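You operate a simulated robot arm through the tools that you are given. There is no shell and no other tool. Be economical: measure what you need, move in short steps, check, and stop when the job is done.

The job below is to be done with a simulated robot arm. You get a single attempt, and the scene is never put back.

Task
Sort the four defects on to their fields of the mat.
Fine: black bean, broken bean, rough stone and cream shell; the green bean stays.

The check looks at the end state, three seconds after you hand in, the way a careful person would. Anything else that was tipped, shoved, dropped, spilled or broken makes it a failure.

Robot
A 6-joint arm with a two-finger gripper on a trunk, on a base that drives. Base frame: it is fixed to the floor where the robot stands at the start and does not move with it; the origin is under the middle of the robot, x ahead of it, y to its left, z up; the surface under the hand at the start is at about z = 885. Readings come in mm, degrees, newtons and seconds.
With the tool pointing down near the work surface it reaches from about 180 to 620 mm from the robot's upright axis, wherever it stands. Its first joint turns from -166.0 to 166.0 degrees. Places, roughly: BROKEN field of the mat [600, 100, 900]; DARK BEAN field of the mat [500, -100, 900]; HUSK field of the mat [500, -200, 900]; STONE field of the mat [500, 0, 900]; black bean (4x3x3 cm) [400, 100, 900]; broken bean (3x3x3 cm) [400, 0, 900]. Payload 2.45 kg.
The TCP is the grasp point between the finger pads, 26 mm short of the fingertips. In the tool frame z runs along the fingers and y along their closing line. The gripper opens to 96 mm. The gripper's body begins 69 mm behind the TCP.
Orientation is that of the tool frame in the base frame, as [roll, pitch, yaw] about the fixed x, y, z axes, in that order (R = Rz(yaw) Ry(pitch) Rx(roll)). With the fingers straight down and closing along the base's y, the tool's x points along the base's -x, its y along +y and its z along -z.

Tools
- The arm moves only by the tool drive_tool. Its argument "series" is a list of rows, each a list of 3 entries, a list of its own where there are three numbers: the shift along the base's x, y, z in mm, then the turn, a rotation vector about the base's x, y, z in degrees, then the closure in counts, from 0 (fully open) to 255 (shut). In form: [[[dx, dy, dz], [rx, ry, rz], hand], ...]. A call has 1 to 12 rows; each row shifts and turns the commanded pose from where the row before left it. Rows are played at 5 a second. More than 50 mm and 8.6 degrees between two rows, or a gripper value outside its range, and nothing of the call is played. Where a pose cannot be reached the arm comes as near as it can. A force on the tool above 70 N (or 10 N above the force at the start of the call, whichever is more), or a blocked arm, ends the call early, and 0.2 s more pass. The fingers move at their own pace and stop on an object; they squeeze with about 41 N. The grip force told is the motor's: it shows also when the fingers shut on nothing. Time passes only in rows, and 0.2 s behind the last, so rows that do not move let the fingers close. It gives the time, the measured TCP pose, the force on the tool (base axes), the opening and the grip force at its end, in the units of the frame above (readings bear some noise), with the torque about the TCP (base axes, N m) and any sound that the robot's microphone picked up.
- Cameras (640 x 400 px; columns grow to the right, rows downward): "scene" is now at [27.2, 131.7, 1138.6]; the picture's right is [-0.28, -0.96, 0.00], its down [-0.37, 0.11, -0.92] and it looks along [0.88, -0.26, -0.39] (base axes); focal length 260 px, centre (320, 200). "wrist" rides on the gripper at [82, 3, -98] in the tool frame; the picture's right is [-0.04, 1.00, 0.00], its down [-0.73, -0.03, -0.68] and it looks along [-0.68, -0.03, 0.73] (tool axes); focal length 256 px, centre (320, 200). There is no depth. A picture from a camera that has moved, and an enlarged one, comes with that camera's place and axes in the base frame and with its lens.
- camera(camera): a new picture of that camera. No time passes.
- move_column(by): slides the trunk up (or, below 0, down) by that many mm; the arm and the scene camera ride with it, the base frame stays. It gives what a move gives, with no picture.
- roll_base(legs): drives the robot by 1 to 6 legs, each [ahead, turn to the left] in mm and degrees, along the robot's own axes; the way and the turn of a leg run together, so that a leg with both is an arc; at most 1500 mm and 180 degrees a leg. The arm and the cameras ride along, it lands a little off, and it stops where it bumps. It gives what a move gives.
- head_to(pan, tilt): turns the head with the scene camera to pan (to the left, within 155 degrees either way) and tilt (down, from -29 to 69), counted from straight ahead of the robot. It gives what a move gives.
- close_up(camera, box): a new picture of the part [left, top, right, bottom] of that camera's present view, enlarged. No time passes.
- finish_job(): hands the job in; it is judged then, once.

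Go step by step. Nothing tells you exact positions but the pictures and the camera data: compare them with the known pose of the tool, close in by small moves and look again before you grip or let go. The budget is 120 turns and 82 pictures, counting those below and the enlarged ones. Unless the task says otherwise, let go and move clear before handing in, and close with one line.

The tools are called after "Request:" by a JSON object that holds its "api" and its "payload". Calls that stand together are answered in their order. drive_tool: Moves the arm, as the interface text tells. Its arguments: {"type":"object","properties":{"series":{"type":"array","items":{"type":"array"}}},"required":["series"]} The other tools are called the same way: move_column (by) slides the trunk up or down; roll_base (legs) drives the base; head_to (pan, tilt) turns the head that bears the scene camera; camera (camera) takes a picture; close_up (camera, box) takes an enlarged picture of a part of a camera's view; finish_job () hands the job in.

At the start:

```text
time: 0.0
eef_pos: [444.2, 77.8, 999.3]
orientation: [179.9, 0.0, 180.0]
force: [-1.0, 0.1, 0.3]
ft_torque: [0.03, -0.02, 0.01]
grip_width: 96.2
grasp_force: 0.1
trunk travel left (down, up): [-150.0, 0.0]
robot x, y, heading: [-0.8, -1.0, 0.2]
head pan, tilt: [-16.5, 22.9]
```

scene: 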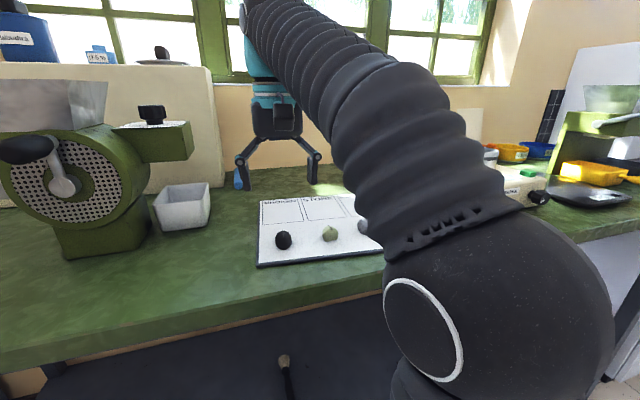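
wrist: 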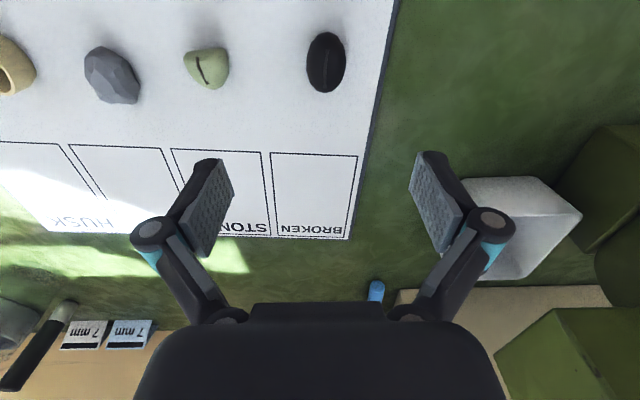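

I see a mat with a row of items near the robot and labelled fields beyond: a black bean near (413, 84), a greenish split bean near (414, -2), then a grey stone and a shell to the right. I'll move the hand sideways to see the whole row and read the labels.

Request:
{"api": "drive_tool", "payload": {"series": [[[-10, -40, 20], [0, 0, 0], 0], [[-10, -40, 20], [0, 0, 0], 0], [[-10, -40, 20], [0, 0, 0], 0], [[-10, -40, 0], [0, 0, 0], 0], [[0, 0, 0], [0, 0, 0], 0]]}}

Request:
{"api": "camera", "payload": {"camera": "wrist"}}

Request:
{"api": "camera", "payload": {"camera": "scene"}}

```text
time: 1.2
eef_pos: [401.1, -82.2, 1011.6]
orientation: [-179.9, 0.2, -180.0]
force: [-0.5, 0.7, 0.9]
ft_torque: [0.04, 0.0, -0.01]
grip_width: 95.9
grasp_force: 0.1
out of reach, approached as far as the arm can: row 1, 2, 3
trunk travel left (down, up): [-150.0, 0.0]
robot x, y, heading: [2.8, 3.1, -0.1]
head pan, tilt: [-16.5, 22.9]
```

```text
79 pictures are left
camera wrist: at [318.4, -78.8, 1108.3], right [0.04, 1.0, 0.0], down [0.73, -0.03, 0.68], along [0.68, -0.03, -0.73], focal length 256 px, centre (320, 200)
```

wrist: 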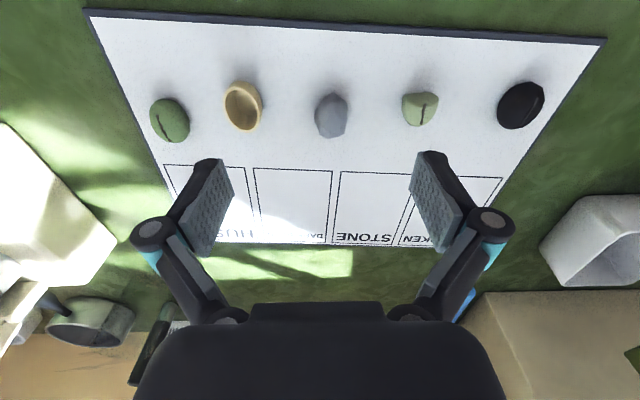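

```text
78 pictures are left
camera scene: at [27.2, 131.7, 1138.6], right [-0.28, -0.96, 0.0], down [-0.37, 0.11, -0.92], along [0.88, -0.26, -0.39], focal length 260 px, centre (320, 200)
```

scene: 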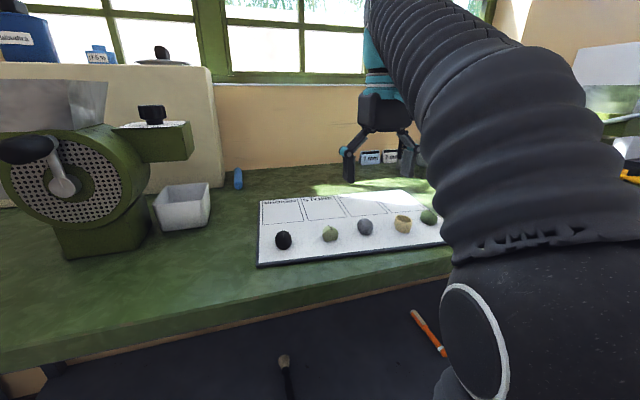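

The five items run from the green bean (y≈-215, to stay), through the shell (-148), stone (-74) and split bean (2), to the black bean (86). The fields lie beyond them. I'll zoom in to check identities and labels.

Request:
{"api": "close_up", "payload": {"camera": "wrist", "box": [130, 60, 570, 260]}}

Request:
{"api": "close_up", "payload": {"camera": "scene", "box": [240, 170, 460, 280]}}

```text
1.45 times, centred on (350, 160) of wrist
camera zoom: at [318.4, -78.8, 1108.3], right [0.04, 1.0, 0.0], down [0.73, -0.03, 0.68], along [0.68, -0.03, -0.73], focal length 372 px, centre (276, 258)
```

zoom: 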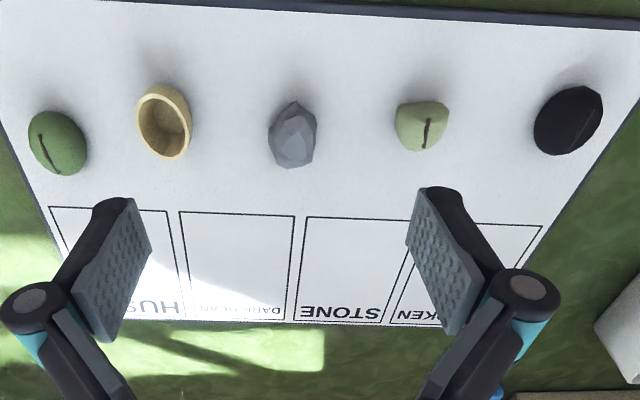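

```text
2.91 times, centred on (350, 225) of scene
camera zoom: at [27.2, 131.7, 1138.6], right [-0.28, -0.96, 0.0], down [-0.37, 0.11, -0.92], along [0.88, -0.26, -0.39], focal length 756 px, centre (233, 127)
```

zoom: 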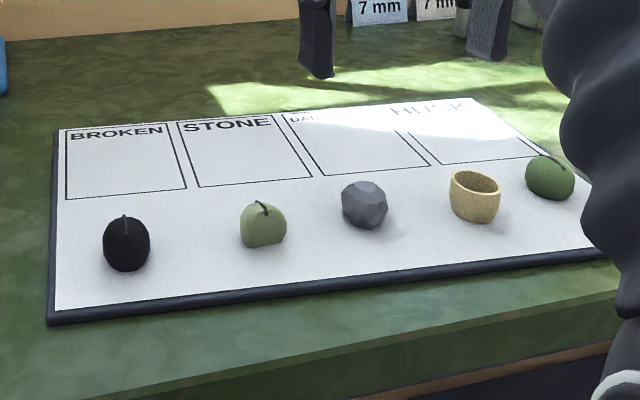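

Labels confirmed: from the robot's left to right they are BROKEN, STONE, DARK BEAN and HUSK. The mat is slightly rotated. I'll start with the black bean by hovering above it with a partly closed gripper.

Request:
{"api": "drive_tool", "payload": {"series": [[[3, 42, -10], [0, 0, 0], 60], [[3, 42, -10], [0, 0, 0], 60], [[3, 42, -10], [0, 0, 0], 60], [[3, 42, -10], [0, 0, 0], 60], [[0, 0, 0], [0, 0, 0], 60]]}}

Request:
{"api": "camera", "payload": {"camera": "wrist"}}

Request:
{"api": "camera", "payload": {"camera": "scene"}}

```text
time: 2.4
eef_pos: [412.4, 91.3, 972.0]
orientation: [-180.0, 0.0, -179.9]
force: [-0.9, -0.5, -0.2]
ft_torque: [0.0, -0.01, 0.02]
grip_width: 73.5
grasp_force: 0.1
trunk travel left (down, up): [-150.0, 0.0]
robot x, y, heading: [-2.0, -1.6, 0.0]
head pan, tilt: [-16.5, 22.9]
```

```text
75 pictures are left
camera wrist: at [329.8, 94.0, 1069.4], right [0.04, 1.0, 0.0], down [0.73, -0.03, 0.68], along [0.68, -0.03, -0.73], focal length 256 px, centre (320, 200)
```

wrist: 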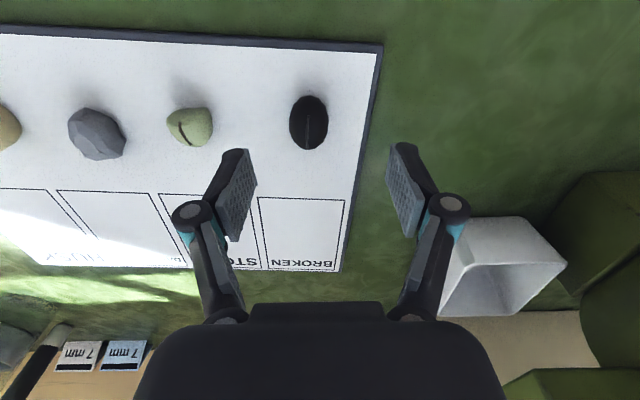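

```text
74 pictures are left
camera scene: at [27.1, 131.7, 1138.6], right [-0.28, -0.96, 0.0], down [-0.37, 0.11, -0.92], along [0.88, -0.26, -0.39], focal length 260 px, centre (320, 200)
```

scene: 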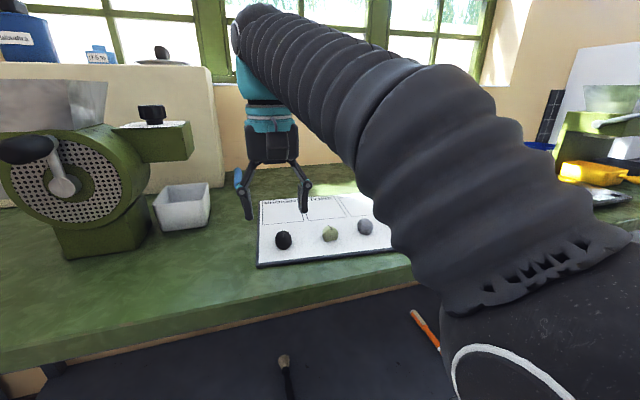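

The black bean is at about (411, 83), with its long axis along x, so I can close along y. I'll centre on it and descend.

Request:
{"api": "drive_tool", "payload": {"series": [[[-1, -8, -10], [0, 0, 0], 75], [[0, 0, -15], [0, 0, 0], 75], [[0, 0, -15], [0, 0, 0], 75], [[0, 0, -8], [0, 0, 0], 75], [[0, 0, 0], [0, 0, 0], 75]]}}

Request:
{"api": "camera", "payload": {"camera": "wrist"}}

Request:
{"api": "close_up", "payload": {"camera": "scene", "box": [220, 180, 400, 280]}}

```text
time: 3.6
eef_pos: [411.5, 77.5, 925.7]
orientation: [180.0, 0.1, -180.0]
force: [-0.4, 0.8, 1.4]
ft_torque: [-0.02, -0.05, 0.04]
grip_width: 67.8
grasp_force: 0.1
trunk travel left (down, up): [-150.0, 0.0]
robot x, y, heading: [1.3, -0.5, 0.1]
head pan, tilt: [-16.5, 22.9]
```

```text
73 pictures are left
camera wrist: at [328.6, 81.2, 1022.0], right [0.04, 1.0, 0.0], down [0.73, -0.03, 0.68], along [0.68, -0.03, -0.73], focal length 256 px, centre (320, 200)
```

wrist: 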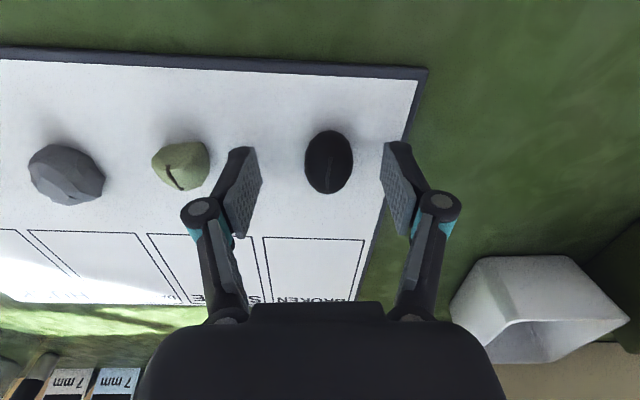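

```text
3.56 times, centred on (310, 230) of scene
camera zoom: at [27.2, 131.7, 1138.6], right [-0.28, -0.96, 0.0], down [-0.37, 0.11, -0.92], along [0.88, -0.26, -0.39], focal length 924 px, centre (356, 93)
```

zoom: 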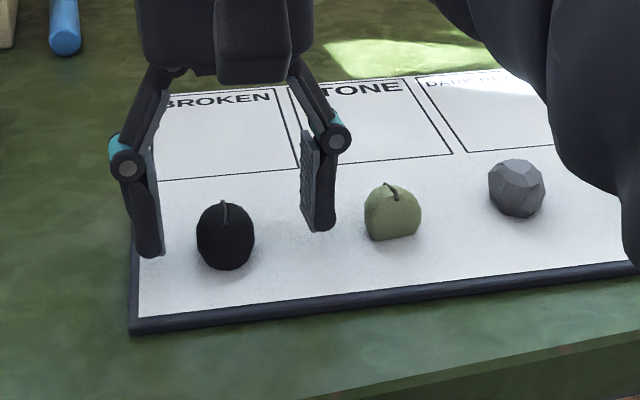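

The bean sits about 5 mm to the +y side of the finger midline and x is right. I'll shift, go down a few mm and close.

Request:
{"api": "drive_tool", "payload": {"series": [[[1, 5, 0], [0, 0, 0], 75], [[0, 0, -4], [0, 0, 0], 75], [[0, 0, 0], [0, 0, 0], 120], [[0, 0, 0], [0, 0, 0], 200], [[0, 0, 0], [0, 0, 0], 255], [[0, 0, 0], [0, 0, 0], 255]]}}

Request:
{"api": "camera", "payload": {"camera": "wrist"}}

```text
time: 5.0
eef_pos: [412.2, 83.8, 920.6]
orientation: [179.9, 0.0, -180.0]
force: [0.1, 2.1, 1.8]
ft_torque: [0.05, -0.02, 0.02]
grip_width: 24.7
grasp_force: 40.7
trunk travel left (down, up): [-150.0, 0.0]
robot x, y, heading: [0.9, -4.7, -0.0]
head pan, tilt: [-16.5, 22.9]
```

```text
71 pictures are left
camera wrist: at [329.4, 85.5, 1018.6], right [0.04, 1.0, 0.0], down [0.73, -0.03, 0.68], along [0.68, -0.03, -0.73], focal length 256 px, centre (320, 200)
```

wrist: 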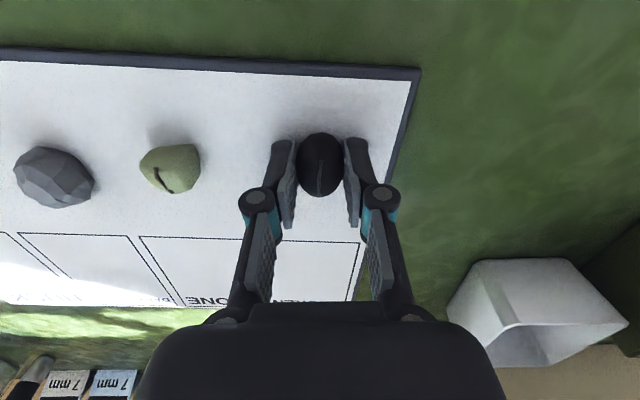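

The black bean is gripped (25 mm). I'll lift it and carry it over the DARK BEAN field.

Request:
{"api": "drive_tool", "payload": {"series": [[[0, 0, 25], [0, 0, 0], 255], [[0, 0, 25], [0, 0, 0], 255], [[25, -39, 0], [0, 0, 0], 255], [[25, -39, 0], [0, 0, 0], 255], [[25, -39, 0], [0, 0, 0], 255], [[25, -39, 0], [0, 0, 0], 255], [[25, -39, -5], [0, 0, 0], 255], [[0, 0, -5], [0, 0, 0], 255], [[0, 0, 0], [0, 0, 0], 255]]}}

Request:
{"api": "camera", "payload": {"camera": "wrist"}}

Request:
{"api": "camera", "payload": {"camera": "scene"}}

```text
time: 7.0
eef_pos: [537.6, -112.0, 961.7]
orientation: [180.0, -0.1, -180.0]
force: [0.3, -0.8, -0.7]
ft_torque: [0.0, 0.0, -0.03]
grip_width: 24.7
grasp_force: 41.7
trunk travel left (down, up): [-150.0, 0.0]
robot x, y, heading: [1.1, -1.3, 0.1]
head pan, tilt: [-16.5, 22.9]
```

```text
70 pictures are left
camera wrist: at [454.1, -108.2, 1058.5], right [0.04, 1.0, 0.0], down [0.73, -0.03, 0.68], along [0.68, -0.03, -0.73], focal length 256 px, centre (320, 200)
```

wrist: 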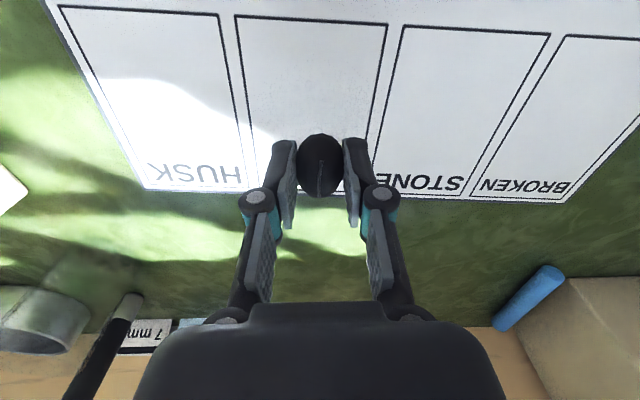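

```text
69 pictures are left
camera scene: at [27.2, 131.6, 1138.6], right [-0.28, -0.96, 0.0], down [-0.37, 0.11, -0.92], along [0.88, -0.26, -0.39], focal length 260 px, centre (320, 200)
```

scene: 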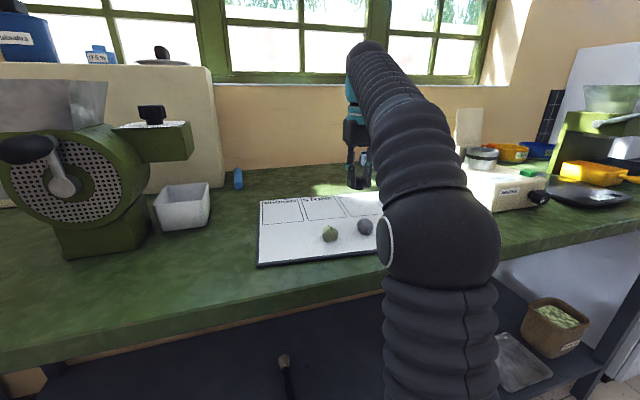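

The bean is over the field; I put the field centre at about (540, -118). I'll lower it to the height I gripped it at and release.

Request:
{"api": "drive_tool", "payload": {"series": [[[2, -6, -15], [0, 0, 0], 255], [[0, 0, -15], [0, 0, 0], 255], [[0, 0, -6], [0, 0, 0], 255], [[0, 0, -4], [0, 0, 0], 255], [[0, 0, 0], [0, 0, 0], 255], [[0, 0, 0], [0, 0, 0], 255]]}}

Request:
{"api": "camera", "payload": {"camera": "wrist"}}

Request:
{"api": "close_up", "payload": {"camera": "scene", "box": [250, 150, 410, 250]}}

```text
time: 8.4
eef_pos: [539.8, -118.4, 920.8]
orientation: [180.0, 0.0, 180.0]
force: [2.4, 0.3, 4.9]
ft_torque: [0.04, 0.0, 0.01]
grip_width: 24.6
grasp_force: 41.0
trunk travel left (down, up): [-150.0, 0.0]
robot x, y, heading: [-1.0, -5.7, 0.0]
head pan, tilt: [-16.5, 22.9]
```

```text
68 pictures are left
camera wrist: at [456.2, -115.0, 1018.0], right [0.04, 1.0, 0.0], down [0.73, -0.03, 0.68], along [0.68, -0.03, -0.73], focal length 256 px, centre (320, 200)
```

wrist: 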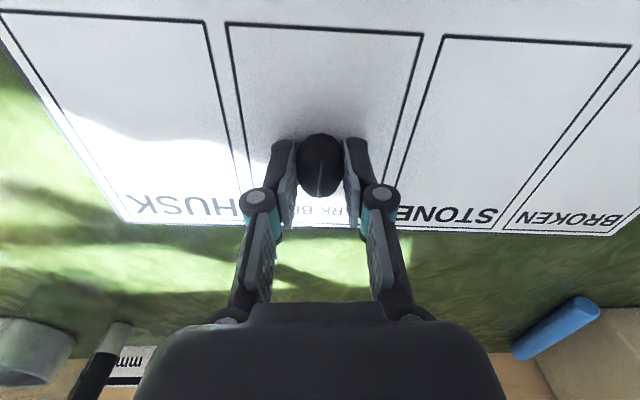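

```text
4.00 times, centred on (330, 200) of scene
camera zoom: at [27.1, 131.7, 1138.6], right [-0.28, -0.96, 0.0], down [-0.37, 0.11, -0.92], along [0.88, -0.26, -0.39], focal length 1040 px, centre (280, 200)
```

zoom: 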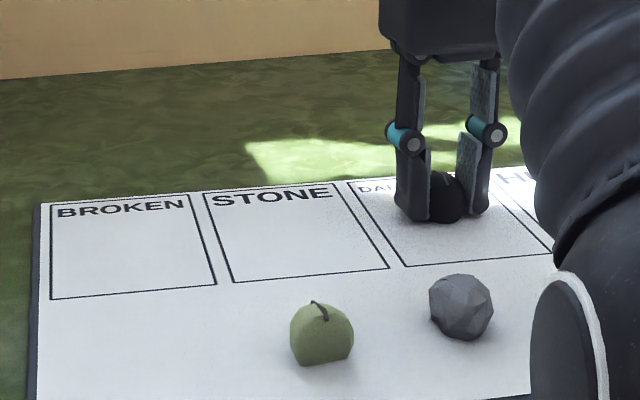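

It is touching the mat (5 N up), centred in the field. I'll release and go up.

Request:
{"api": "drive_tool", "payload": {"series": [[[0, 0, 0], [0, 0, 0], 190], [[0, 0, 0], [0, 0, 0], 150], [[0, 0, 0], [0, 0, 0], 110], [[0, 0, 0], [0, 0, 0], 110], [[0, 0, 15], [0, 0, 0], 110], [[0, 0, 25], [0, 0, 0], 110], [[-30, 0, 5], [0, 0, 0], 110], [[-30, 20, 5], [0, 0, 0], 80], [[-30, 20, 0], [0, 0, 0], 80], [[-30, 8, 0], [0, 0, 0], 80], [[0, 0, 0], [0, 0, 0], 80]]}}

Request:
{"api": "camera", "payload": {"camera": "wrist"}}

Request:
{"api": "camera", "payload": {"camera": "scene"}}

```text
time: 10.8
eef_pos: [417.3, -73.1, 971.6]
orientation: [180.0, 0.0, 180.0]
force: [0.8, 0.3, -0.1]
ft_torque: [-0.02, -0.01, -0.02]
grip_width: 65.7
grasp_force: 0.0
trunk travel left (down, up): [-150.0, 0.0]
robot x, y, heading: [1.8, -1.0, 0.3]
head pan, tilt: [-16.5, 22.9]
```

```text
66 pictures are left
camera wrist: at [334.3, -70.4, 1068.8], right [0.04, 1.0, 0.0], down [0.73, -0.03, 0.68], along [0.68, -0.03, -0.73], focal length 256 px, centre (320, 200)
```

wrist: 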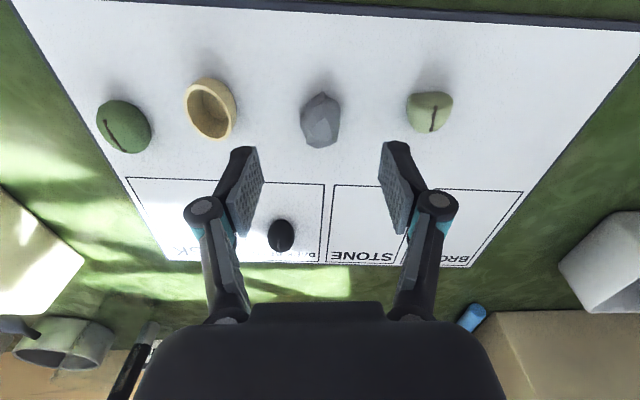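

```text
65 pictures are left
camera scene: at [27.2, 131.7, 1138.6], right [-0.28, -0.96, 0.0], down [-0.37, 0.11, -0.92], along [0.88, -0.26, -0.39], focal length 260 px, centre (320, 200)
```

scene: 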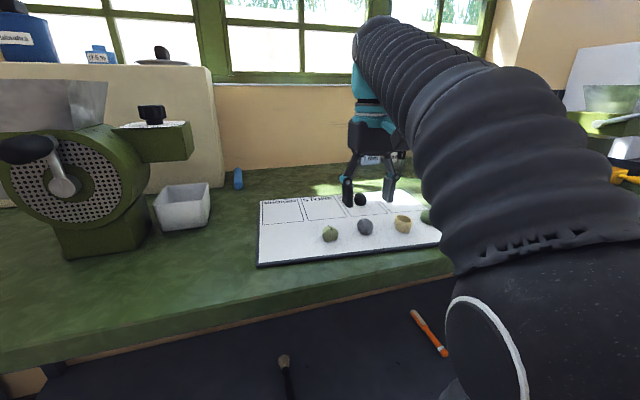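

The black bean sits well in DARK BEAN. The stone is at about (412, -73), so I'm centring on it and descending.

Request:
{"api": "drive_tool", "payload": {"series": [[[-5, 0, -15], [0, 0, 0], 80], [[0, 0, -15], [0, 0, 0], 80], [[0, 0, -15], [0, 0, 0], 80], [[0, 0, -5], [0, 0, 0], 80], [[0, 0, 0], [0, 0, 0], 80]]}}

Request:
{"api": "camera", "payload": {"camera": "wrist"}}

Request:
{"api": "close_up", "payload": {"camera": "scene", "box": [290, 170, 450, 270]}}

```text
time: 12.0
eef_pos: [414.6, -70.1, 922.8]
orientation: [179.9, 0.0, 180.0]
force: [-0.1, -0.3, -0.4]
ft_torque: [0.02, 0.01, 0.02]
grip_width: 65.7
grasp_force: 0.0
trunk travel left (down, up): [-150.0, 0.0]
robot x, y, heading: [0.3, 1.2, 0.0]
head pan, tilt: [-16.5, 22.9]
```

```text
64 pictures are left
camera wrist: at [330.8, -67.9, 1019.3], right [0.04, 1.0, 0.0], down [0.73, -0.03, 0.68], along [0.68, -0.03, -0.73], focal length 256 px, centre (320, 200)
```

wrist: 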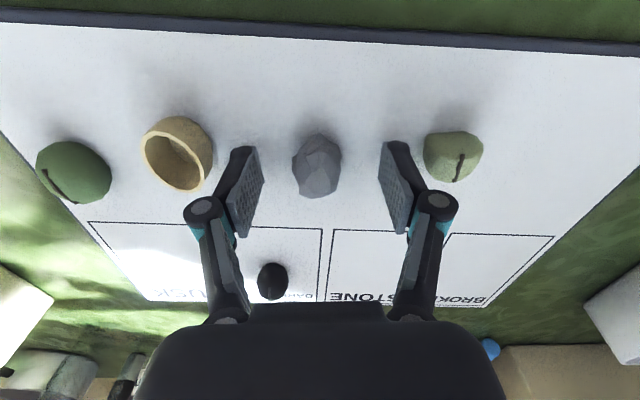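

```text
4.00 times, centred on (370, 220) of scene
camera zoom: at [27.1, 131.7, 1138.6], right [-0.28, -0.96, 0.0], down [-0.37, 0.11, -0.92], along [0.88, -0.26, -0.39], focal length 1040 px, centre (120, 120)
```

zoom: 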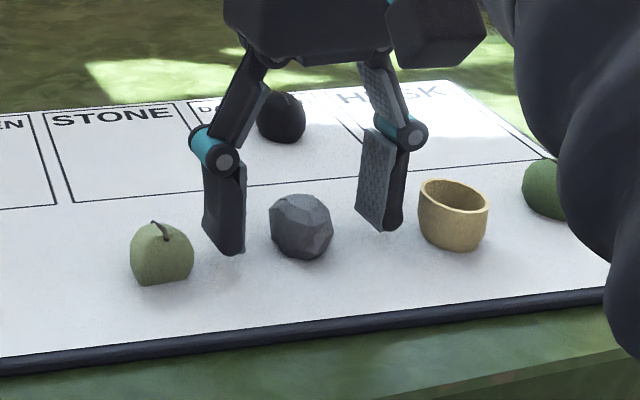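

The stone is centred between the fingers to within 2 mm, so I'll close on it.

Request:
{"api": "drive_tool", "payload": {"series": [[[0, -2, -2], [0, 0, 0], 80], [[0, 0, 0], [0, 0, 0], 130], [[0, 0, 0], [0, 0, 0], 200], [[0, 0, 0], [0, 0, 0], 255], [[0, 0, 0], [0, 0, 0], 255], [[0, 0, 5], [0, 0, 0], 255]]}}

Request:
{"api": "camera", "payload": {"camera": "wrist"}}

```text
time: 13.4
eef_pos: [413.6, -72.3, 925.6]
orientation: [179.9, -0.1, 180.0]
force: [-0.5, 0.9, -0.3]
ft_torque: [-0.03, 0.02, 0.02]
grip_width: 25.3
grasp_force: 40.6
trunk travel left (down, up): [-150.0, 0.0]
robot x, y, heading: [-0.5, 4.0, -0.1]
head pan, tilt: [-16.5, 22.9]
```

```text
62 pictures are left
camera wrist: at [330.8, -69.3, 1022.6], right [0.04, 1.0, 0.0], down [0.73, -0.03, 0.68], along [0.68, -0.03, -0.73], focal length 256 px, centre (320, 200)
```

wrist: 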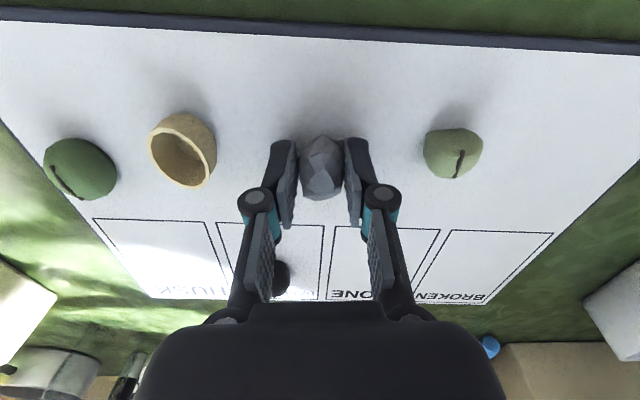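

The stone is held at 25 mm. I'll lift it and carry it to the STONE field, centre about (543, -27).

Request:
{"api": "drive_tool", "payload": {"series": [[[0, 0, 20], [0, 0, 0], 255], [[0, 0, 20], [0, 0, 0], 255], [[43, 15, 0], [0, 0, 0], 255], [[43, 15, 0], [0, 0, 0], 255], [[43, 15, 0], [0, 0, 0], 255], [[0, 0, -20], [0, 0, 0], 255], [[0, 0, 0], [0, 0, 0], 255]]}}

Request:
{"api": "camera", "payload": {"camera": "wrist"}}

```text
time: 15.0
eef_pos: [543.2, -27.0, 942.5]
orientation: [179.9, 0.0, -179.9]
force: [-0.3, 0.4, -0.2]
ft_torque: [0.03, 0.02, 0.01]
grip_width: 25.2
grasp_force: 41.2
trunk travel left (down, up): [-150.0, 0.0]
robot x, y, heading: [-1.2, 4.9, 0.1]
head pan, tilt: [-16.5, 22.9]
```

```text
61 pictures are left
camera wrist: at [460.8, -22.8, 1039.4], right [0.04, 1.0, 0.0], down [0.73, -0.03, 0.68], along [0.68, -0.03, -0.73], focal length 256 px, centre (320, 200)
```

wrist: 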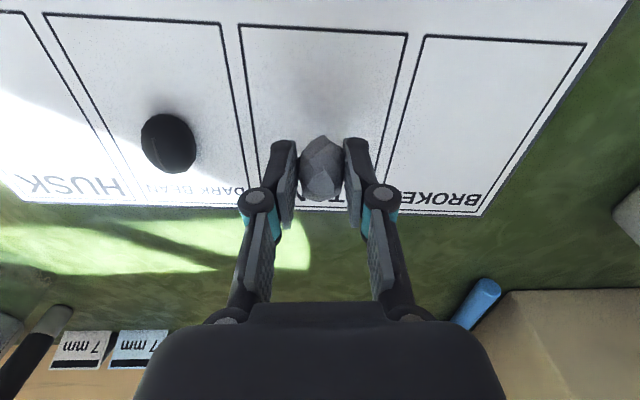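

It is well aligned over STONE. I'll lower, release, rise, and go above the split bean.

Request:
{"api": "drive_tool", "payload": {"series": [[[-2, 0, -12], [0, 0, 0], 255], [[0, 0, -9], [0, 0, 0], 255], [[0, 0, -2], [0, 0, 0], 255], [[0, 0, 0], [0, 0, 0], 255]]}}

Request:
{"api": "camera", "payload": {"camera": "wrist"}}

```text
time: 16.0
eef_pos: [542.0, -28.4, 922.3]
orientation: [179.9, 0.0, 180.0]
force: [0.3, 0.0, -0.1]
ft_torque: [-0.02, -0.01, 0.0]
grip_width: 25.2
grasp_force: 40.8
trunk travel left (down, up): [-150.0, 0.0]
robot x, y, heading: [0.7, -1.5, -0.2]
head pan, tilt: [-16.5, 22.9]
```

```text
60 pictures are left
camera wrist: at [459.2, -24.8, 1019.1], right [0.04, 1.0, 0.0], down [0.73, -0.03, 0.68], along [0.68, -0.03, -0.73], focal length 256 px, centre (320, 200)
```

wrist: 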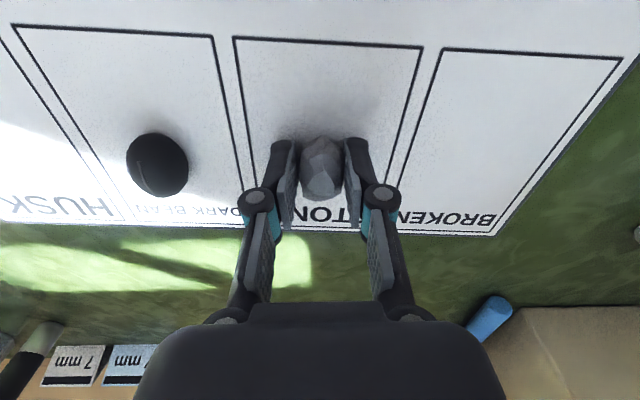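

There is no contact yet. I'll ease down 2 mm to find it.

Request:
{"api": "drive_tool", "payload": {"series": [[[0, 0, -1], [0, 0, 0], 255], [[0, 0, -1], [0, 0, 0], 255], [[0, 0, 0], [0, 0, 0], 255]]}}

```text
time: 16.8
eef_pos: [541.5, -28.2, 920.2]
orientation: [-179.9, 0.0, 180.0]
force: [0.1, -0.2, 0.1]
ft_torque: [0.0, 0.0, 0.04]
grip_width: 25.2
grasp_force: 40.9
trunk travel left (down, up): [-150.0, 0.0]
robot x, y, heading: [2.3, -0.5, 0.1]
head pan, tilt: [-16.5, 22.9]
```

Request:
{"api": "drive_tool", "payload": {"series": [[[0, 0, -1], [0, 0, 0], 255], [[0, 0, -0.5], [0, 0, 0], 255], [[0, 0, 0], [0, 0, 0], 255]]}}

Request:
{"api": "close_up", "payload": {"camera": "scene", "box": [270, 160, 400, 240]}}

```text
time: 17.6
eef_pos: [540.7, -28.1, 919.0]
orientation: [-180.0, 0.0, -180.0]
force: [2.2, -1.0, 5.5]
ft_torque: [-0.11, -0.08, 0.04]
grip_width: 25.2
grasp_force: 40.9
trunk travel left (down, up): [-150.0, 0.0]
robot x, y, heading: [0.6, -1.0, 0.1]
head pan, tilt: [-16.5, 22.9]
```

```text
4.92 times, centred on (335, 200) of scene
camera zoom: at [27.2, 131.6, 1138.7], right [-0.28, -0.96, 0.0], down [-0.37, 0.11, -0.92], along [0.88, -0.26, -0.39], focal length 1280 px, centre (246, 200)
```

zoom: 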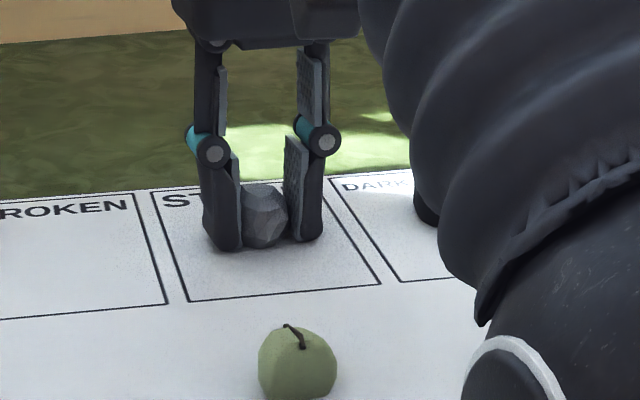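

The stone is on the mat (5.5 N). I'll release, rise and go above the split bean.

Request:
{"api": "drive_tool", "payload": {"series": [[[0, 0, 0], [0, 0, 0], 190], [[0, 0, 0], [0, 0, 0], 150], [[0, 0, 0], [0, 0, 0], 110], [[0, 0, 0], [0, 0, 0], 110], [[0, 0, 15], [0, 0, 0], 110], [[0, 0, 25], [0, 0, 0], 110], [[-32, 7, 5], [0, 0, 0], 110], [[-32, 7, 5], [0, 0, 0], 80], [[-32, 8, 0], [0, 0, 0], 80], [[-32, 8, 0], [0, 0, 0], 80], [[0, 0, 0], [0, 0, 0], 80]]}}

Request:
{"api": "camera", "payload": {"camera": "wrist"}}

```text
time: 20.0
eef_pos: [412.3, -0.4, 967.1]
orientation: [180.0, 0.0, 179.9]
force: [-0.1, -0.1, -0.2]
ft_torque: [0.02, -0.02, -0.02]
grip_width: 65.8
grasp_force: 0.1
trunk travel left (down, up): [-150.0, 0.0]
robot x, y, heading: [-4.2, -1.2, 0.0]
head pan, tilt: [-16.5, 22.9]
```

```text
58 pictures are left
camera wrist: at [330.4, 3.5, 1064.0], right [0.04, 1.0, 0.0], down [0.73, -0.03, 0.68], along [0.68, -0.03, -0.73], focal length 256 px, centre (320, 200)
```

wrist: 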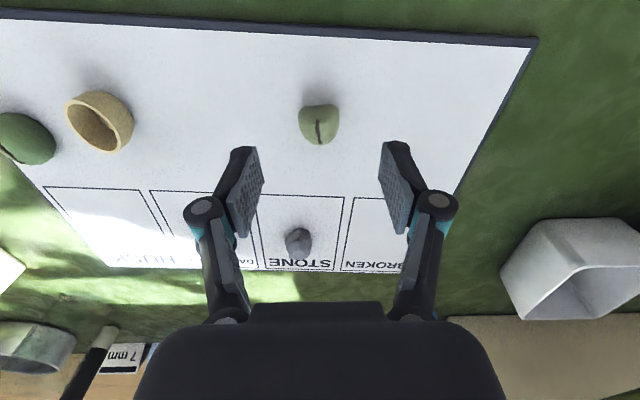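

The split bean is at about (409, -1), with its cut face toward the robot. I'll descend over it.

Request:
{"api": "drive_tool", "payload": {"series": [[[-3, 0, -15], [0, 0, 0], 80], [[0, 0, -15], [0, 0, 0], 80], [[0, 0, -15], [0, 0, 0], 80], [[0, 0, 0], [0, 0, 0], 80]]}}

Request:
{"api": "close_up", "payload": {"camera": "wrist", "box": [220, 80, 420, 240]}}

Request:
{"api": "close_up", "payload": {"camera": "scene", "box": [270, 180, 400, 260]}}

```text
time: 21.0
eef_pos: [410.4, 2.2, 922.2]
orientation: [-179.9, 0.0, 179.9]
force: [-0.1, -0.4, -0.7]
ft_torque: [0.02, -0.02, -0.01]
grip_width: 65.7
grasp_force: 0.0
trunk travel left (down, up): [-150.0, 0.0]
robot x, y, heading: [-2.8, -5.1, 0.2]
head pan, tilt: [-16.5, 22.9]
```

```text
2.50 times, centred on (320, 160) of wrist
camera zoom: at [327.3, 5.5, 1019.9], right [0.04, 1.0, 0.0], down [0.73, -0.03, 0.68], along [0.68, -0.03, -0.73], focal length 640 px, centre (320, 300)
```

zoom: 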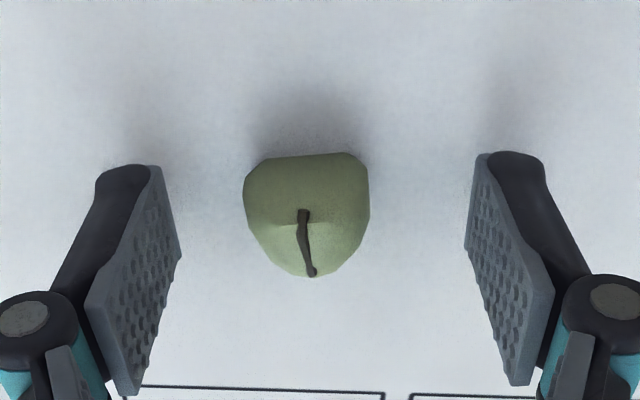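

```text
4.92 times, centred on (335, 220) of scene
camera zoom: at [27.1, 131.7, 1138.6], right [-0.28, -0.96, 0.0], down [-0.37, 0.11, -0.92], along [0.88, -0.26, -0.39], focal length 1280 px, centre (246, 102)
```

zoom: 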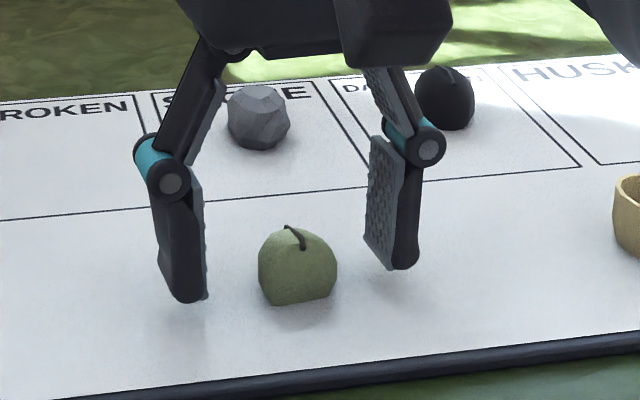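

The fingers are about 3 mm off. I'll shift by (-2, -3) and close.

Request:
{"api": "drive_tool", "payload": {"series": [[[-2, -3, -2], [0, 0, 0], 80], [[0, 0, 0], [0, 0, 0], 130], [[0, 0, 0], [0, 0, 0], 180], [[0, 0, 0], [0, 0, 0], 255], [[0, 0, 0], [0, 0, 0], 255], [[0, 0, 5], [0, 0, 0], 255], [[0, 0, 5], [0, 0, 0], 255]]}}

Request:
{"api": "close_up", "payload": {"camera": "wrist", "box": [220, 80, 420, 240]}}

Request:
{"api": "close_up", "payload": {"camera": "scene", "box": [270, 180, 400, 260]}}

```text
time: 22.6
eef_pos: [409.4, -0.7, 932.2]
orientation: [-180.0, 0.0, 179.9]
force: [-0.2, 0.1, 0.6]
ft_torque: [-0.03, 0.0, 0.0]
grip_width: 25.2
grasp_force: 41.7
trunk travel left (down, up): [-150.0, 0.0]
robot x, y, heading: [-4.3, -3.5, 0.0]
head pan, tilt: [-16.5, 22.9]
```

```text
2.50 times, centred on (320, 160) of wrist
camera zoom: at [325.6, 2.7, 1028.8], right [0.04, 1.0, 0.0], down [0.73, -0.03, 0.68], along [0.68, -0.03, -0.73], focal length 640 px, centre (320, 300)
```

zoom: 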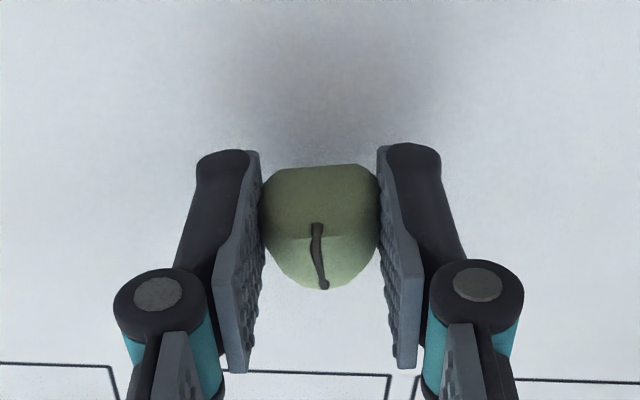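

```text
4.92 times, centred on (335, 220) of scene
camera zoom: at [27.2, 131.7, 1138.6], right [-0.28, -0.96, 0.0], down [-0.37, 0.11, -0.92], along [0.88, -0.26, -0.39], focal length 1280 px, centre (246, 102)
```

zoom: 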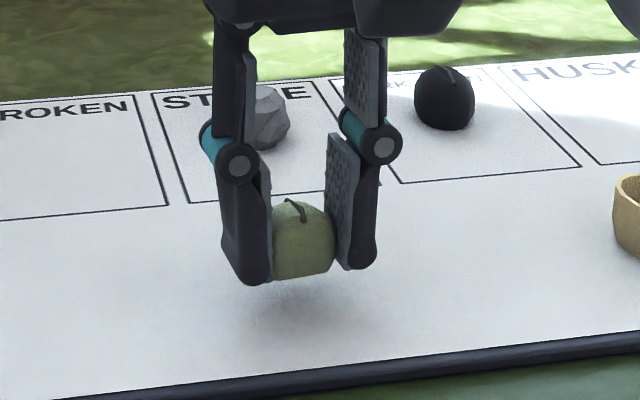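

The split bean is held level. I'll carry it to the BROKEN field, centre about (552, 65).

Request:
{"api": "drive_tool", "payload": {"series": [[[0, 0, 15], [0, 0, 0], 255], [[0, 0, 15], [0, 0, 0], 255], [[35, 16, 0], [0, 0, 0], 255], [[35, 16, 0], [0, 0, 0], 255], [[35, 16, 0], [0, 0, 0], 255], [[35, 17, 0], [0, 0, 0], 255], [[0, 0, -20], [0, 0, 0], 255], [[0, 0, 0], [0, 0, 0], 255]]}}

Request:
{"api": "camera", "payload": {"camera": "wrist"}}

```text
time: 24.4
eef_pos: [546.9, 63.2, 941.1]
orientation: [180.0, 0.0, -180.0]
force: [0.3, 1.5, 0.5]
ft_torque: [-0.01, -0.02, 0.0]
grip_width: 25.2
grasp_force: 41.1
trunk travel left (down, up): [-150.0, 0.0]
robot x, y, heading: [-2.2, -4.0, 0.0]
head pan, tilt: [-16.5, 22.9]
```

```text
53 pictures are left
camera wrist: at [464.3, 66.3, 1038.4], right [0.04, 1.0, 0.0], down [0.73, -0.03, 0.68], along [0.68, -0.03, -0.73], focal length 256 px, centre (320, 200)
```

wrist: 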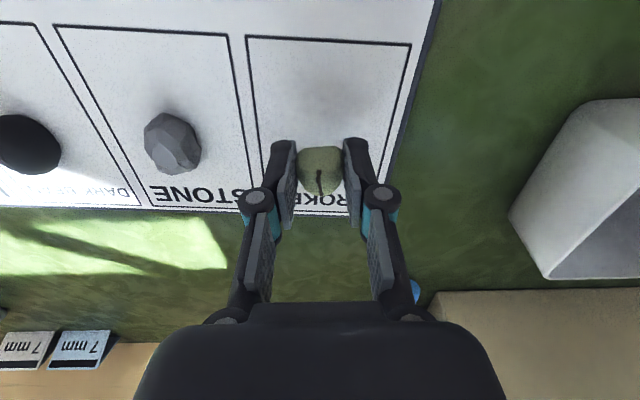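

It is aligned over BROKEN. I'll lower to contact.

Request:
{"api": "drive_tool", "payload": {"series": [[[0, 0, -10], [0, 0, 0], 255], [[0, 0, -8], [0, 0, 0], 255], [[0, 0, -2], [0, 0, 0], 255], [[0, 0, 0], [0, 0, 0], 255]]}}

Request:
{"api": "close_up", "payload": {"camera": "scene", "box": [240, 160, 370, 240]}}

```text
time: 25.4
eef_pos: [548.3, 62.4, 923.6]
orientation: [-180.0, 0.0, -180.0]
force: [0.1, -0.1, -0.9]
ft_torque: [0.0, 0.0, -0.01]
grip_width: 25.2
grasp_force: 41.6
trunk travel left (down, up): [-150.0, 0.0]
robot x, y, heading: [-4.2, -2.9, 0.2]
head pan, tilt: [-16.5, 22.9]
```

```text
4.92 times, centred on (305, 200) of scene
camera zoom: at [27.2, 131.7, 1138.6], right [-0.28, -0.96, 0.0], down [-0.37, 0.11, -0.92], along [0.88, -0.26, -0.39], focal length 1280 px, centre (394, 200)
```

zoom: 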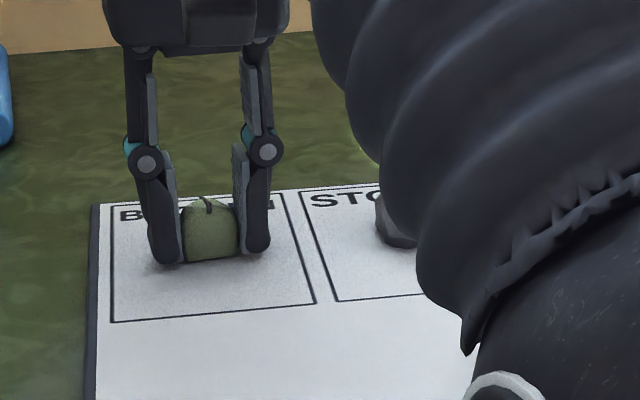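

Request:
{"api": "drive_tool", "payload": {"series": [[[0, 0, -1], [0, 0, 0], 255], [[0, 0, -1], [0, 0, 0], 255], [[0, 0, -0.5], [0, 0, 0], 255], [[0, 0, 0], [0, 0, 0], 255]]}}

```text
time: 26.4
eef_pos: [548.3, 63.7, 920.5]
orientation: [-180.0, 0.0, 179.9]
force: [0.5, -0.3, 2.5]
ft_torque: [-0.02, -0.06, 0.04]
grip_width: 25.3
grasp_force: 41.0
trunk travel left (down, up): [-150.0, 0.0]
robot x, y, heading: [-3.1, 0.6, 0.2]
head pan, tilt: [-16.5, 22.9]
```

The bean has made contact. I'll release, rise and go toward the shell.

Request:
{"api": "drive_tool", "payload": {"series": [[[0, 0, 0], [0, 0, 0], 190], [[0, 0, 0], [0, 0, 0], 150], [[0, 0, 0], [0, 0, 0], 110], [[0, 0, 0], [0, 0, 0], 110], [[0, 0, 20], [0, 0, 0], 110], [[0, 0, 35], [0, 0, 0], 110], [[-35, -2, 0], [0, 0, 0], 110], [[-30, -35, 0], [0, 0, 0], 110], [[-25, -40, 0], [0, 0, 0], 80], [[-25, -40, 0], [0, 0, 0], 80], [[-15, -45, 0], [0, 0, 0], 80], [[-13, -45, 0], [0, 0, 0], 80]]}}

Request:
{"api": "camera", "payload": {"camera": "wrist"}}

Request:
{"api": "camera", "payload": {"camera": "scene"}}

```text
time: 29.0
eef_pos: [404.5, -140.9, 972.2]
orientation: [180.0, 0.0, -180.0]
force: [-0.3, -0.1, -0.5]
ft_torque: [-0.06, -0.03, -0.01]
grip_width: 65.9
grasp_force: 0.0
trunk travel left (down, up): [-150.0, 0.0]
robot x, y, heading: [0.6, -0.3, 0.0]
head pan, tilt: [-16.5, 22.9]
```

```text
51 pictures are left
camera wrist: at [321.9, -137.6, 1068.7], right [0.04, 1.0, 0.0], down [0.73, -0.03, 0.68], along [0.68, -0.03, -0.73], focal length 256 px, centre (320, 200)
```

wrist: 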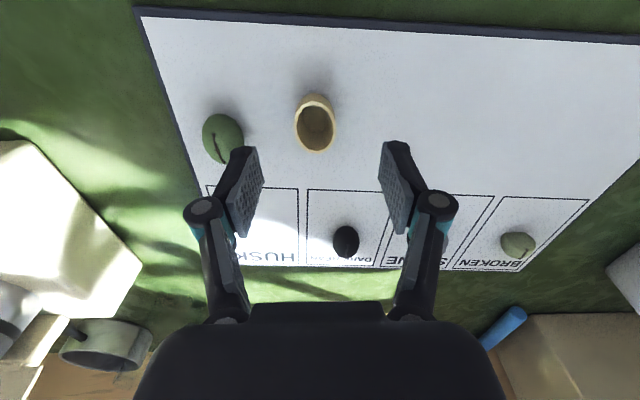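

```text
50 pictures are left
camera scene: at [27.2, 131.9, 1138.6], right [-0.28, -0.96, 0.0], down [-0.37, 0.11, -0.92], along [0.88, -0.26, -0.39], focal length 260 px, centre (320, 200)
```

scene: 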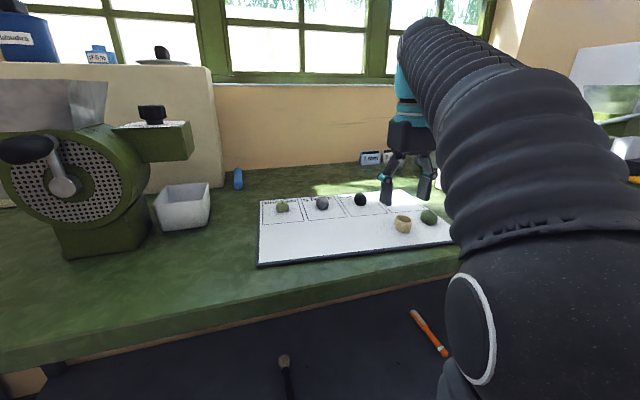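

The shell is at about (401, -144) and the green bean at (411, -211). I'll narrow the opening to ~48 mm so the fingers clear the green bean, then descend.

Request:
{"api": "drive_tool", "payload": {"series": [[[-3, -3, -10], [0, 0, 0], 125], [[0, 0, -10], [0, 0, 0], 125], [[0, 0, -5], [0, 0, 0], 125], [[0, 0, 0], [0, 0, 0], 125]]}}

Request:
{"api": "camera", "payload": {"camera": "wrist"}}

Request:
{"api": "close_up", "payload": {"camera": "scene", "box": [340, 170, 470, 250]}}

```text
time: 30.0
eef_pos: [402.8, -145.6, 948.6]
orientation: [-180.0, 0.0, 180.0]
force: [0.6, 1.3, 0.1]
ft_torque: [-0.03, 0.0, 0.0]
grip_width: 48.8
grasp_force: 0.0
trunk travel left (down, up): [-150.0, 0.0]
robot x, y, heading: [0.8, -3.0, -0.1]
head pan, tilt: [-16.5, 22.9]
```

```text
49 pictures are left
camera wrist: at [319.6, -141.9, 1045.9], right [0.04, 1.0, 0.0], down [0.73, -0.03, 0.68], along [0.68, -0.03, -0.73], focal length 256 px, centre (320, 200)
```

wrist: 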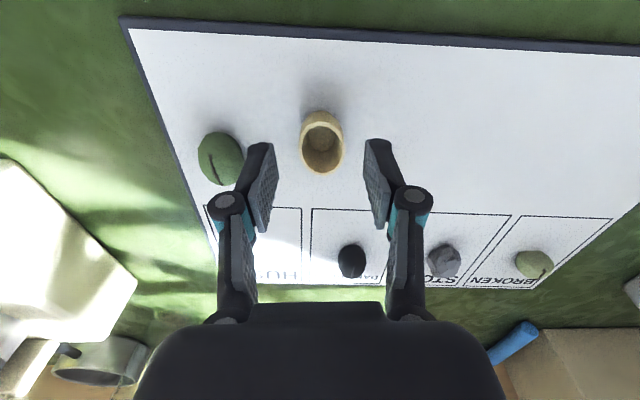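

```text
4.92 times, centred on (405, 210) of scene
camera zoom: at [27.2, 131.6, 1138.6], right [-0.28, -0.96, 0.0], down [-0.37, 0.11, -0.92], along [0.88, -0.26, -0.39], focal length 1280 px, centre (-98, 151)
```

zoom: 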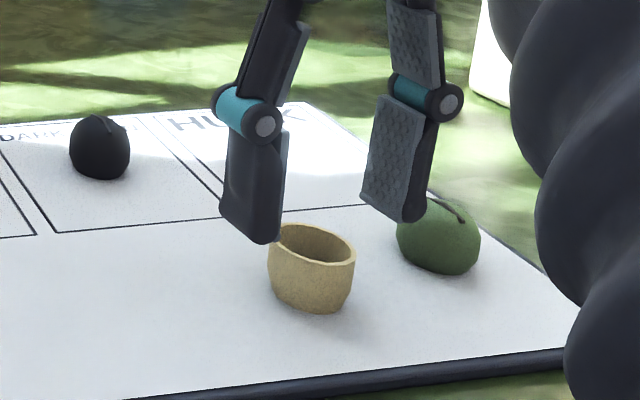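

The shell is well between the fingers. I'll descend to ~922 and check clearances.

Request:
{"api": "drive_tool", "payload": {"series": [[[-2, 1, -10], [0, 0, 0], 125], [[0, 0, -10], [0, 0, 0], 125], [[0, 0, -6], [0, 0, 0], 125], [[0, 0, 0], [0, 0, 0], 125]]}}

Request:
{"api": "close_up", "payload": {"camera": "wrist", "box": [180, 80, 420, 240]}}

Request:
{"api": "close_up", "payload": {"camera": "scene", "box": [340, 170, 470, 250]}}

```text
time: 31.0
eef_pos: [400.7, -145.3, 922.8]
orientation: [-179.9, 0.0, 179.9]
force: [0.8, -0.2, 0.3]
ft_torque: [0.01, 0.01, 0.02]
grip_width: 48.9
grasp_force: 0.1
trunk travel left (down, up): [-150.0, 0.0]
robot x, y, heading: [0.6, 2.2, 0.2]
head pan, tilt: [-16.5, 22.9]
```

```text
2.50 times, centred on (300, 160) of wrist
camera zoom: at [317.4, -142.0, 1020.1], right [0.04, 1.0, 0.0], down [0.73, -0.03, 0.68], along [0.68, -0.03, -0.73], focal length 640 px, centre (370, 300)
```

zoom: 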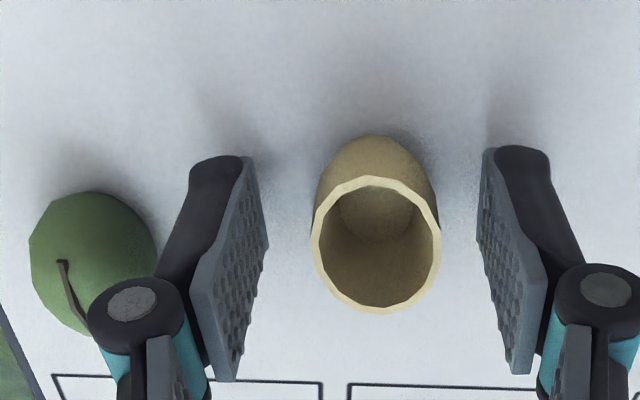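

```text
4.92 times, centred on (405, 210) of scene
camera zoom: at [27.2, 131.6, 1138.6], right [-0.28, -0.96, 0.0], down [-0.37, 0.11, -0.92], along [0.88, -0.26, -0.39], focal length 1280 px, centre (-98, 151)
```

zoom: 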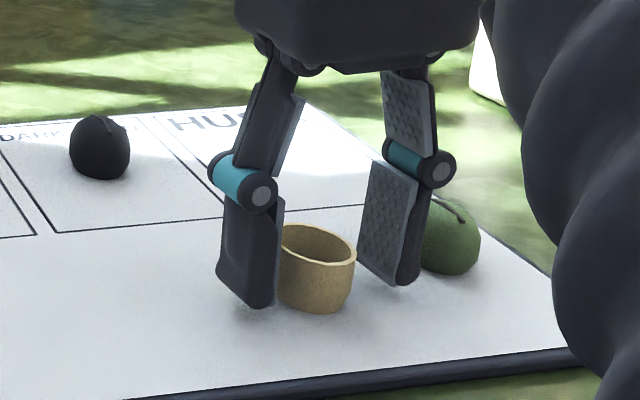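

It is centred, and the green bean is clear. I'll close slowly and watch the force so the shell isn't crushed.

Request:
{"api": "drive_tool", "payload": {"series": [[[0, 1, -2], [0, 0, 0], 140], [[0, 0, 0], [0, 0, 0], 150], [[0, 0, 0], [0, 0, 0], 158], [[0, 0, 0], [0, 0, 0], 164], [[0, 0, 0], [0, 0, 0], 164]]}}

```text
time: 32.2
eef_pos: [400.1, -144.6, 920.7]
orientation: [179.9, 0.0, -180.0]
force: [0.5, -0.1, 0.0]
ft_torque: [0.01, 0.02, 0.03]
grip_width: 34.1
grasp_force: 0.2
trunk travel left (down, up): [-150.0, 0.0]
robot x, y, heading: [-0.2, -2.1, 0.1]
head pan, tilt: [-16.5, 22.9]
```

Request:
{"api": "drive_tool", "payload": {"series": [[[0, 0, 0], [0, 0, 0], 170], [[0, 0, 0], [0, 0, 0], 176], [[0, 0, 0], [0, 0, 0], 180], [[0, 0, 0], [0, 0, 0], 180]]}}

```text
time: 33.2
eef_pos: [400.3, -144.6, 920.8]
orientation: [-180.0, 0.0, 180.0]
force: [-0.7, 0.1, 0.3]
ft_torque: [-0.01, 0.02, 0.0]
grip_width: 28.2
grasp_force: 0.1
trunk travel left (down, up): [-150.0, 0.0]
robot x, y, heading: [-0.2, 1.2, 0.0]
head pan, tilt: [-16.5, 22.9]
```

Request:
{"api": "drive_tool", "payload": {"series": [[[0, 0, 0], [0, 0, 0], 184], [[0, 0, 0], [0, 0, 0], 187], [[0, 0, 0], [0, 0, 0], 190], [[0, 0, 0], [0, 0, 0], 190]]}}

Request:
{"api": "close_up", "payload": {"camera": "wrist", "box": [180, 80, 420, 240]}}

```text
time: 34.2
eef_pos: [399.5, -142.7, 921.3]
orientation: [180.0, 0.0, 180.0]
force: [-0.7, -0.2, 0.9]
ft_torque: [0.01, 0.02, 0.0]
grip_width: 25.4
grasp_force: 41.1
trunk travel left (down, up): [-150.0, 0.0]
robot x, y, heading: [-1.8, -2.7, 0.1]
head pan, tilt: [-16.5, 22.9]
```

```text
2.50 times, centred on (300, 160) of wrist
camera zoom: at [317.4, -140.5, 1018.1], right [0.04, 1.0, 0.0], down [0.73, -0.03, 0.68], along [0.68, -0.03, -0.73], focal length 640 px, centre (370, 300)
```

zoom: 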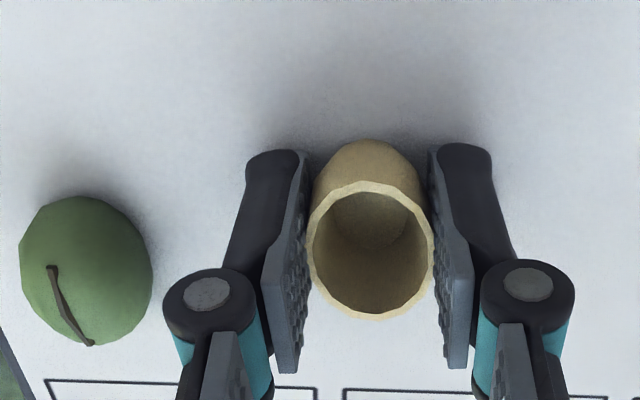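

The shell is gripped and intact. I'll lift it and carry it to HUSK, centre about (532, -211), going ahead before sideways.

Request:
{"api": "drive_tool", "payload": {"series": [[[0, 0, 20], [0, 0, 0], 195], [[0, 0, 30], [0, 0, 0], 195], [[40, 0, 0], [0, 0, 0], 195], [[40, -16, 0], [0, 0, 0], 195], [[35, -25, 0], [0, 0, 0], 195], [[17, -26, 0], [0, 0, 0], 195], [[0, 0, -25], [0, 0, 0], 195], [[0, 0, 0], [0, 0, 0], 195]]}}

Request:
{"api": "camera", "payload": {"camera": "wrist"}}

```text
time: 36.0
eef_pos: [534.3, -209.1, 941.6]
orientation: [179.9, -0.1, -180.0]
force: [-0.6, -0.4, -0.2]
ft_torque: [0.01, -0.01, 0.0]
grip_width: 25.3
grasp_force: 41.3
out of reach, approached as far as the arm can: row 6
trunk travel left (down, up): [-150.0, 0.0]
robot x, y, heading: [-0.1, -6.9, -0.1]
head pan, tilt: [-16.5, 22.9]
```

```text
44 pictures are left
camera wrist: at [451.5, -205.8, 1038.0], right [0.04, 1.0, 0.0], down [0.73, -0.03, 0.68], along [0.68, -0.03, -0.73], focal length 256 px, centre (320, 200)
```

wrist: 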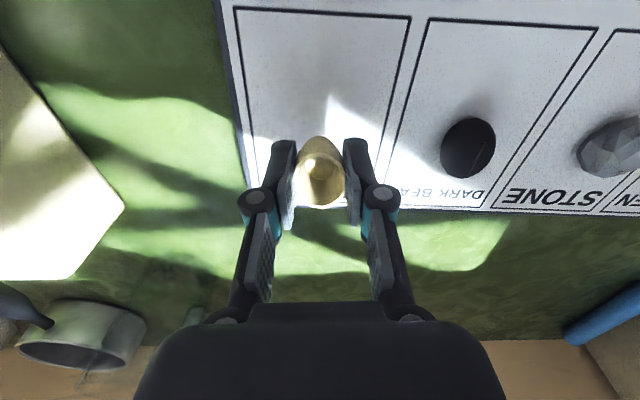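

It is centred laterally. I'll shift 5 mm toward the robot and lower.

Request:
{"api": "drive_tool", "payload": {"series": [[[-5, 0, -10], [0, 0, 0], 195], [[0, 0, -8], [0, 0, 0], 195], [[0, 0, -2], [0, 0, 0], 195], [[0, 0, 0], [0, 0, 0], 195]]}}

Request:
{"api": "camera", "payload": {"camera": "wrist"}}

```text
time: 37.0
eef_pos: [526.3, -208.9, 921.9]
orientation: [179.9, 0.0, -180.0]
force: [0.6, 0.4, -0.1]
ft_torque: [-0.02, 0.04, 0.01]
grip_width: 25.0
grasp_force: 41.5
trunk travel left (down, up): [-150.0, 0.0]
robot x, y, heading: [-1.2, 1.6, -0.0]
head pan, tilt: [-16.5, 22.9]
```

```text
43 pictures are left
camera wrist: at [443.3, -206.7, 1017.8], right [0.04, 1.0, 0.0], down [0.73, -0.03, 0.68], along [0.68, -0.03, -0.73], focal length 256 px, centre (320, 200)
```

wrist: 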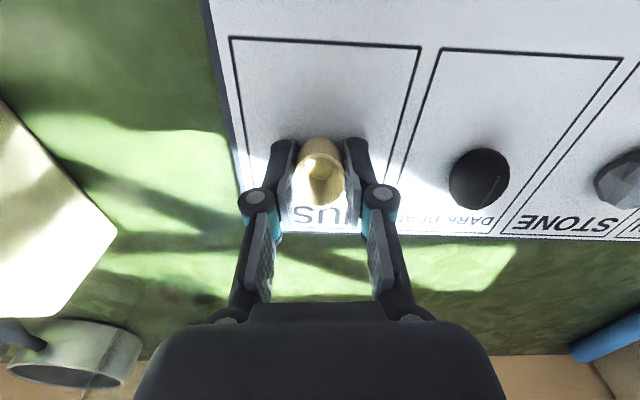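

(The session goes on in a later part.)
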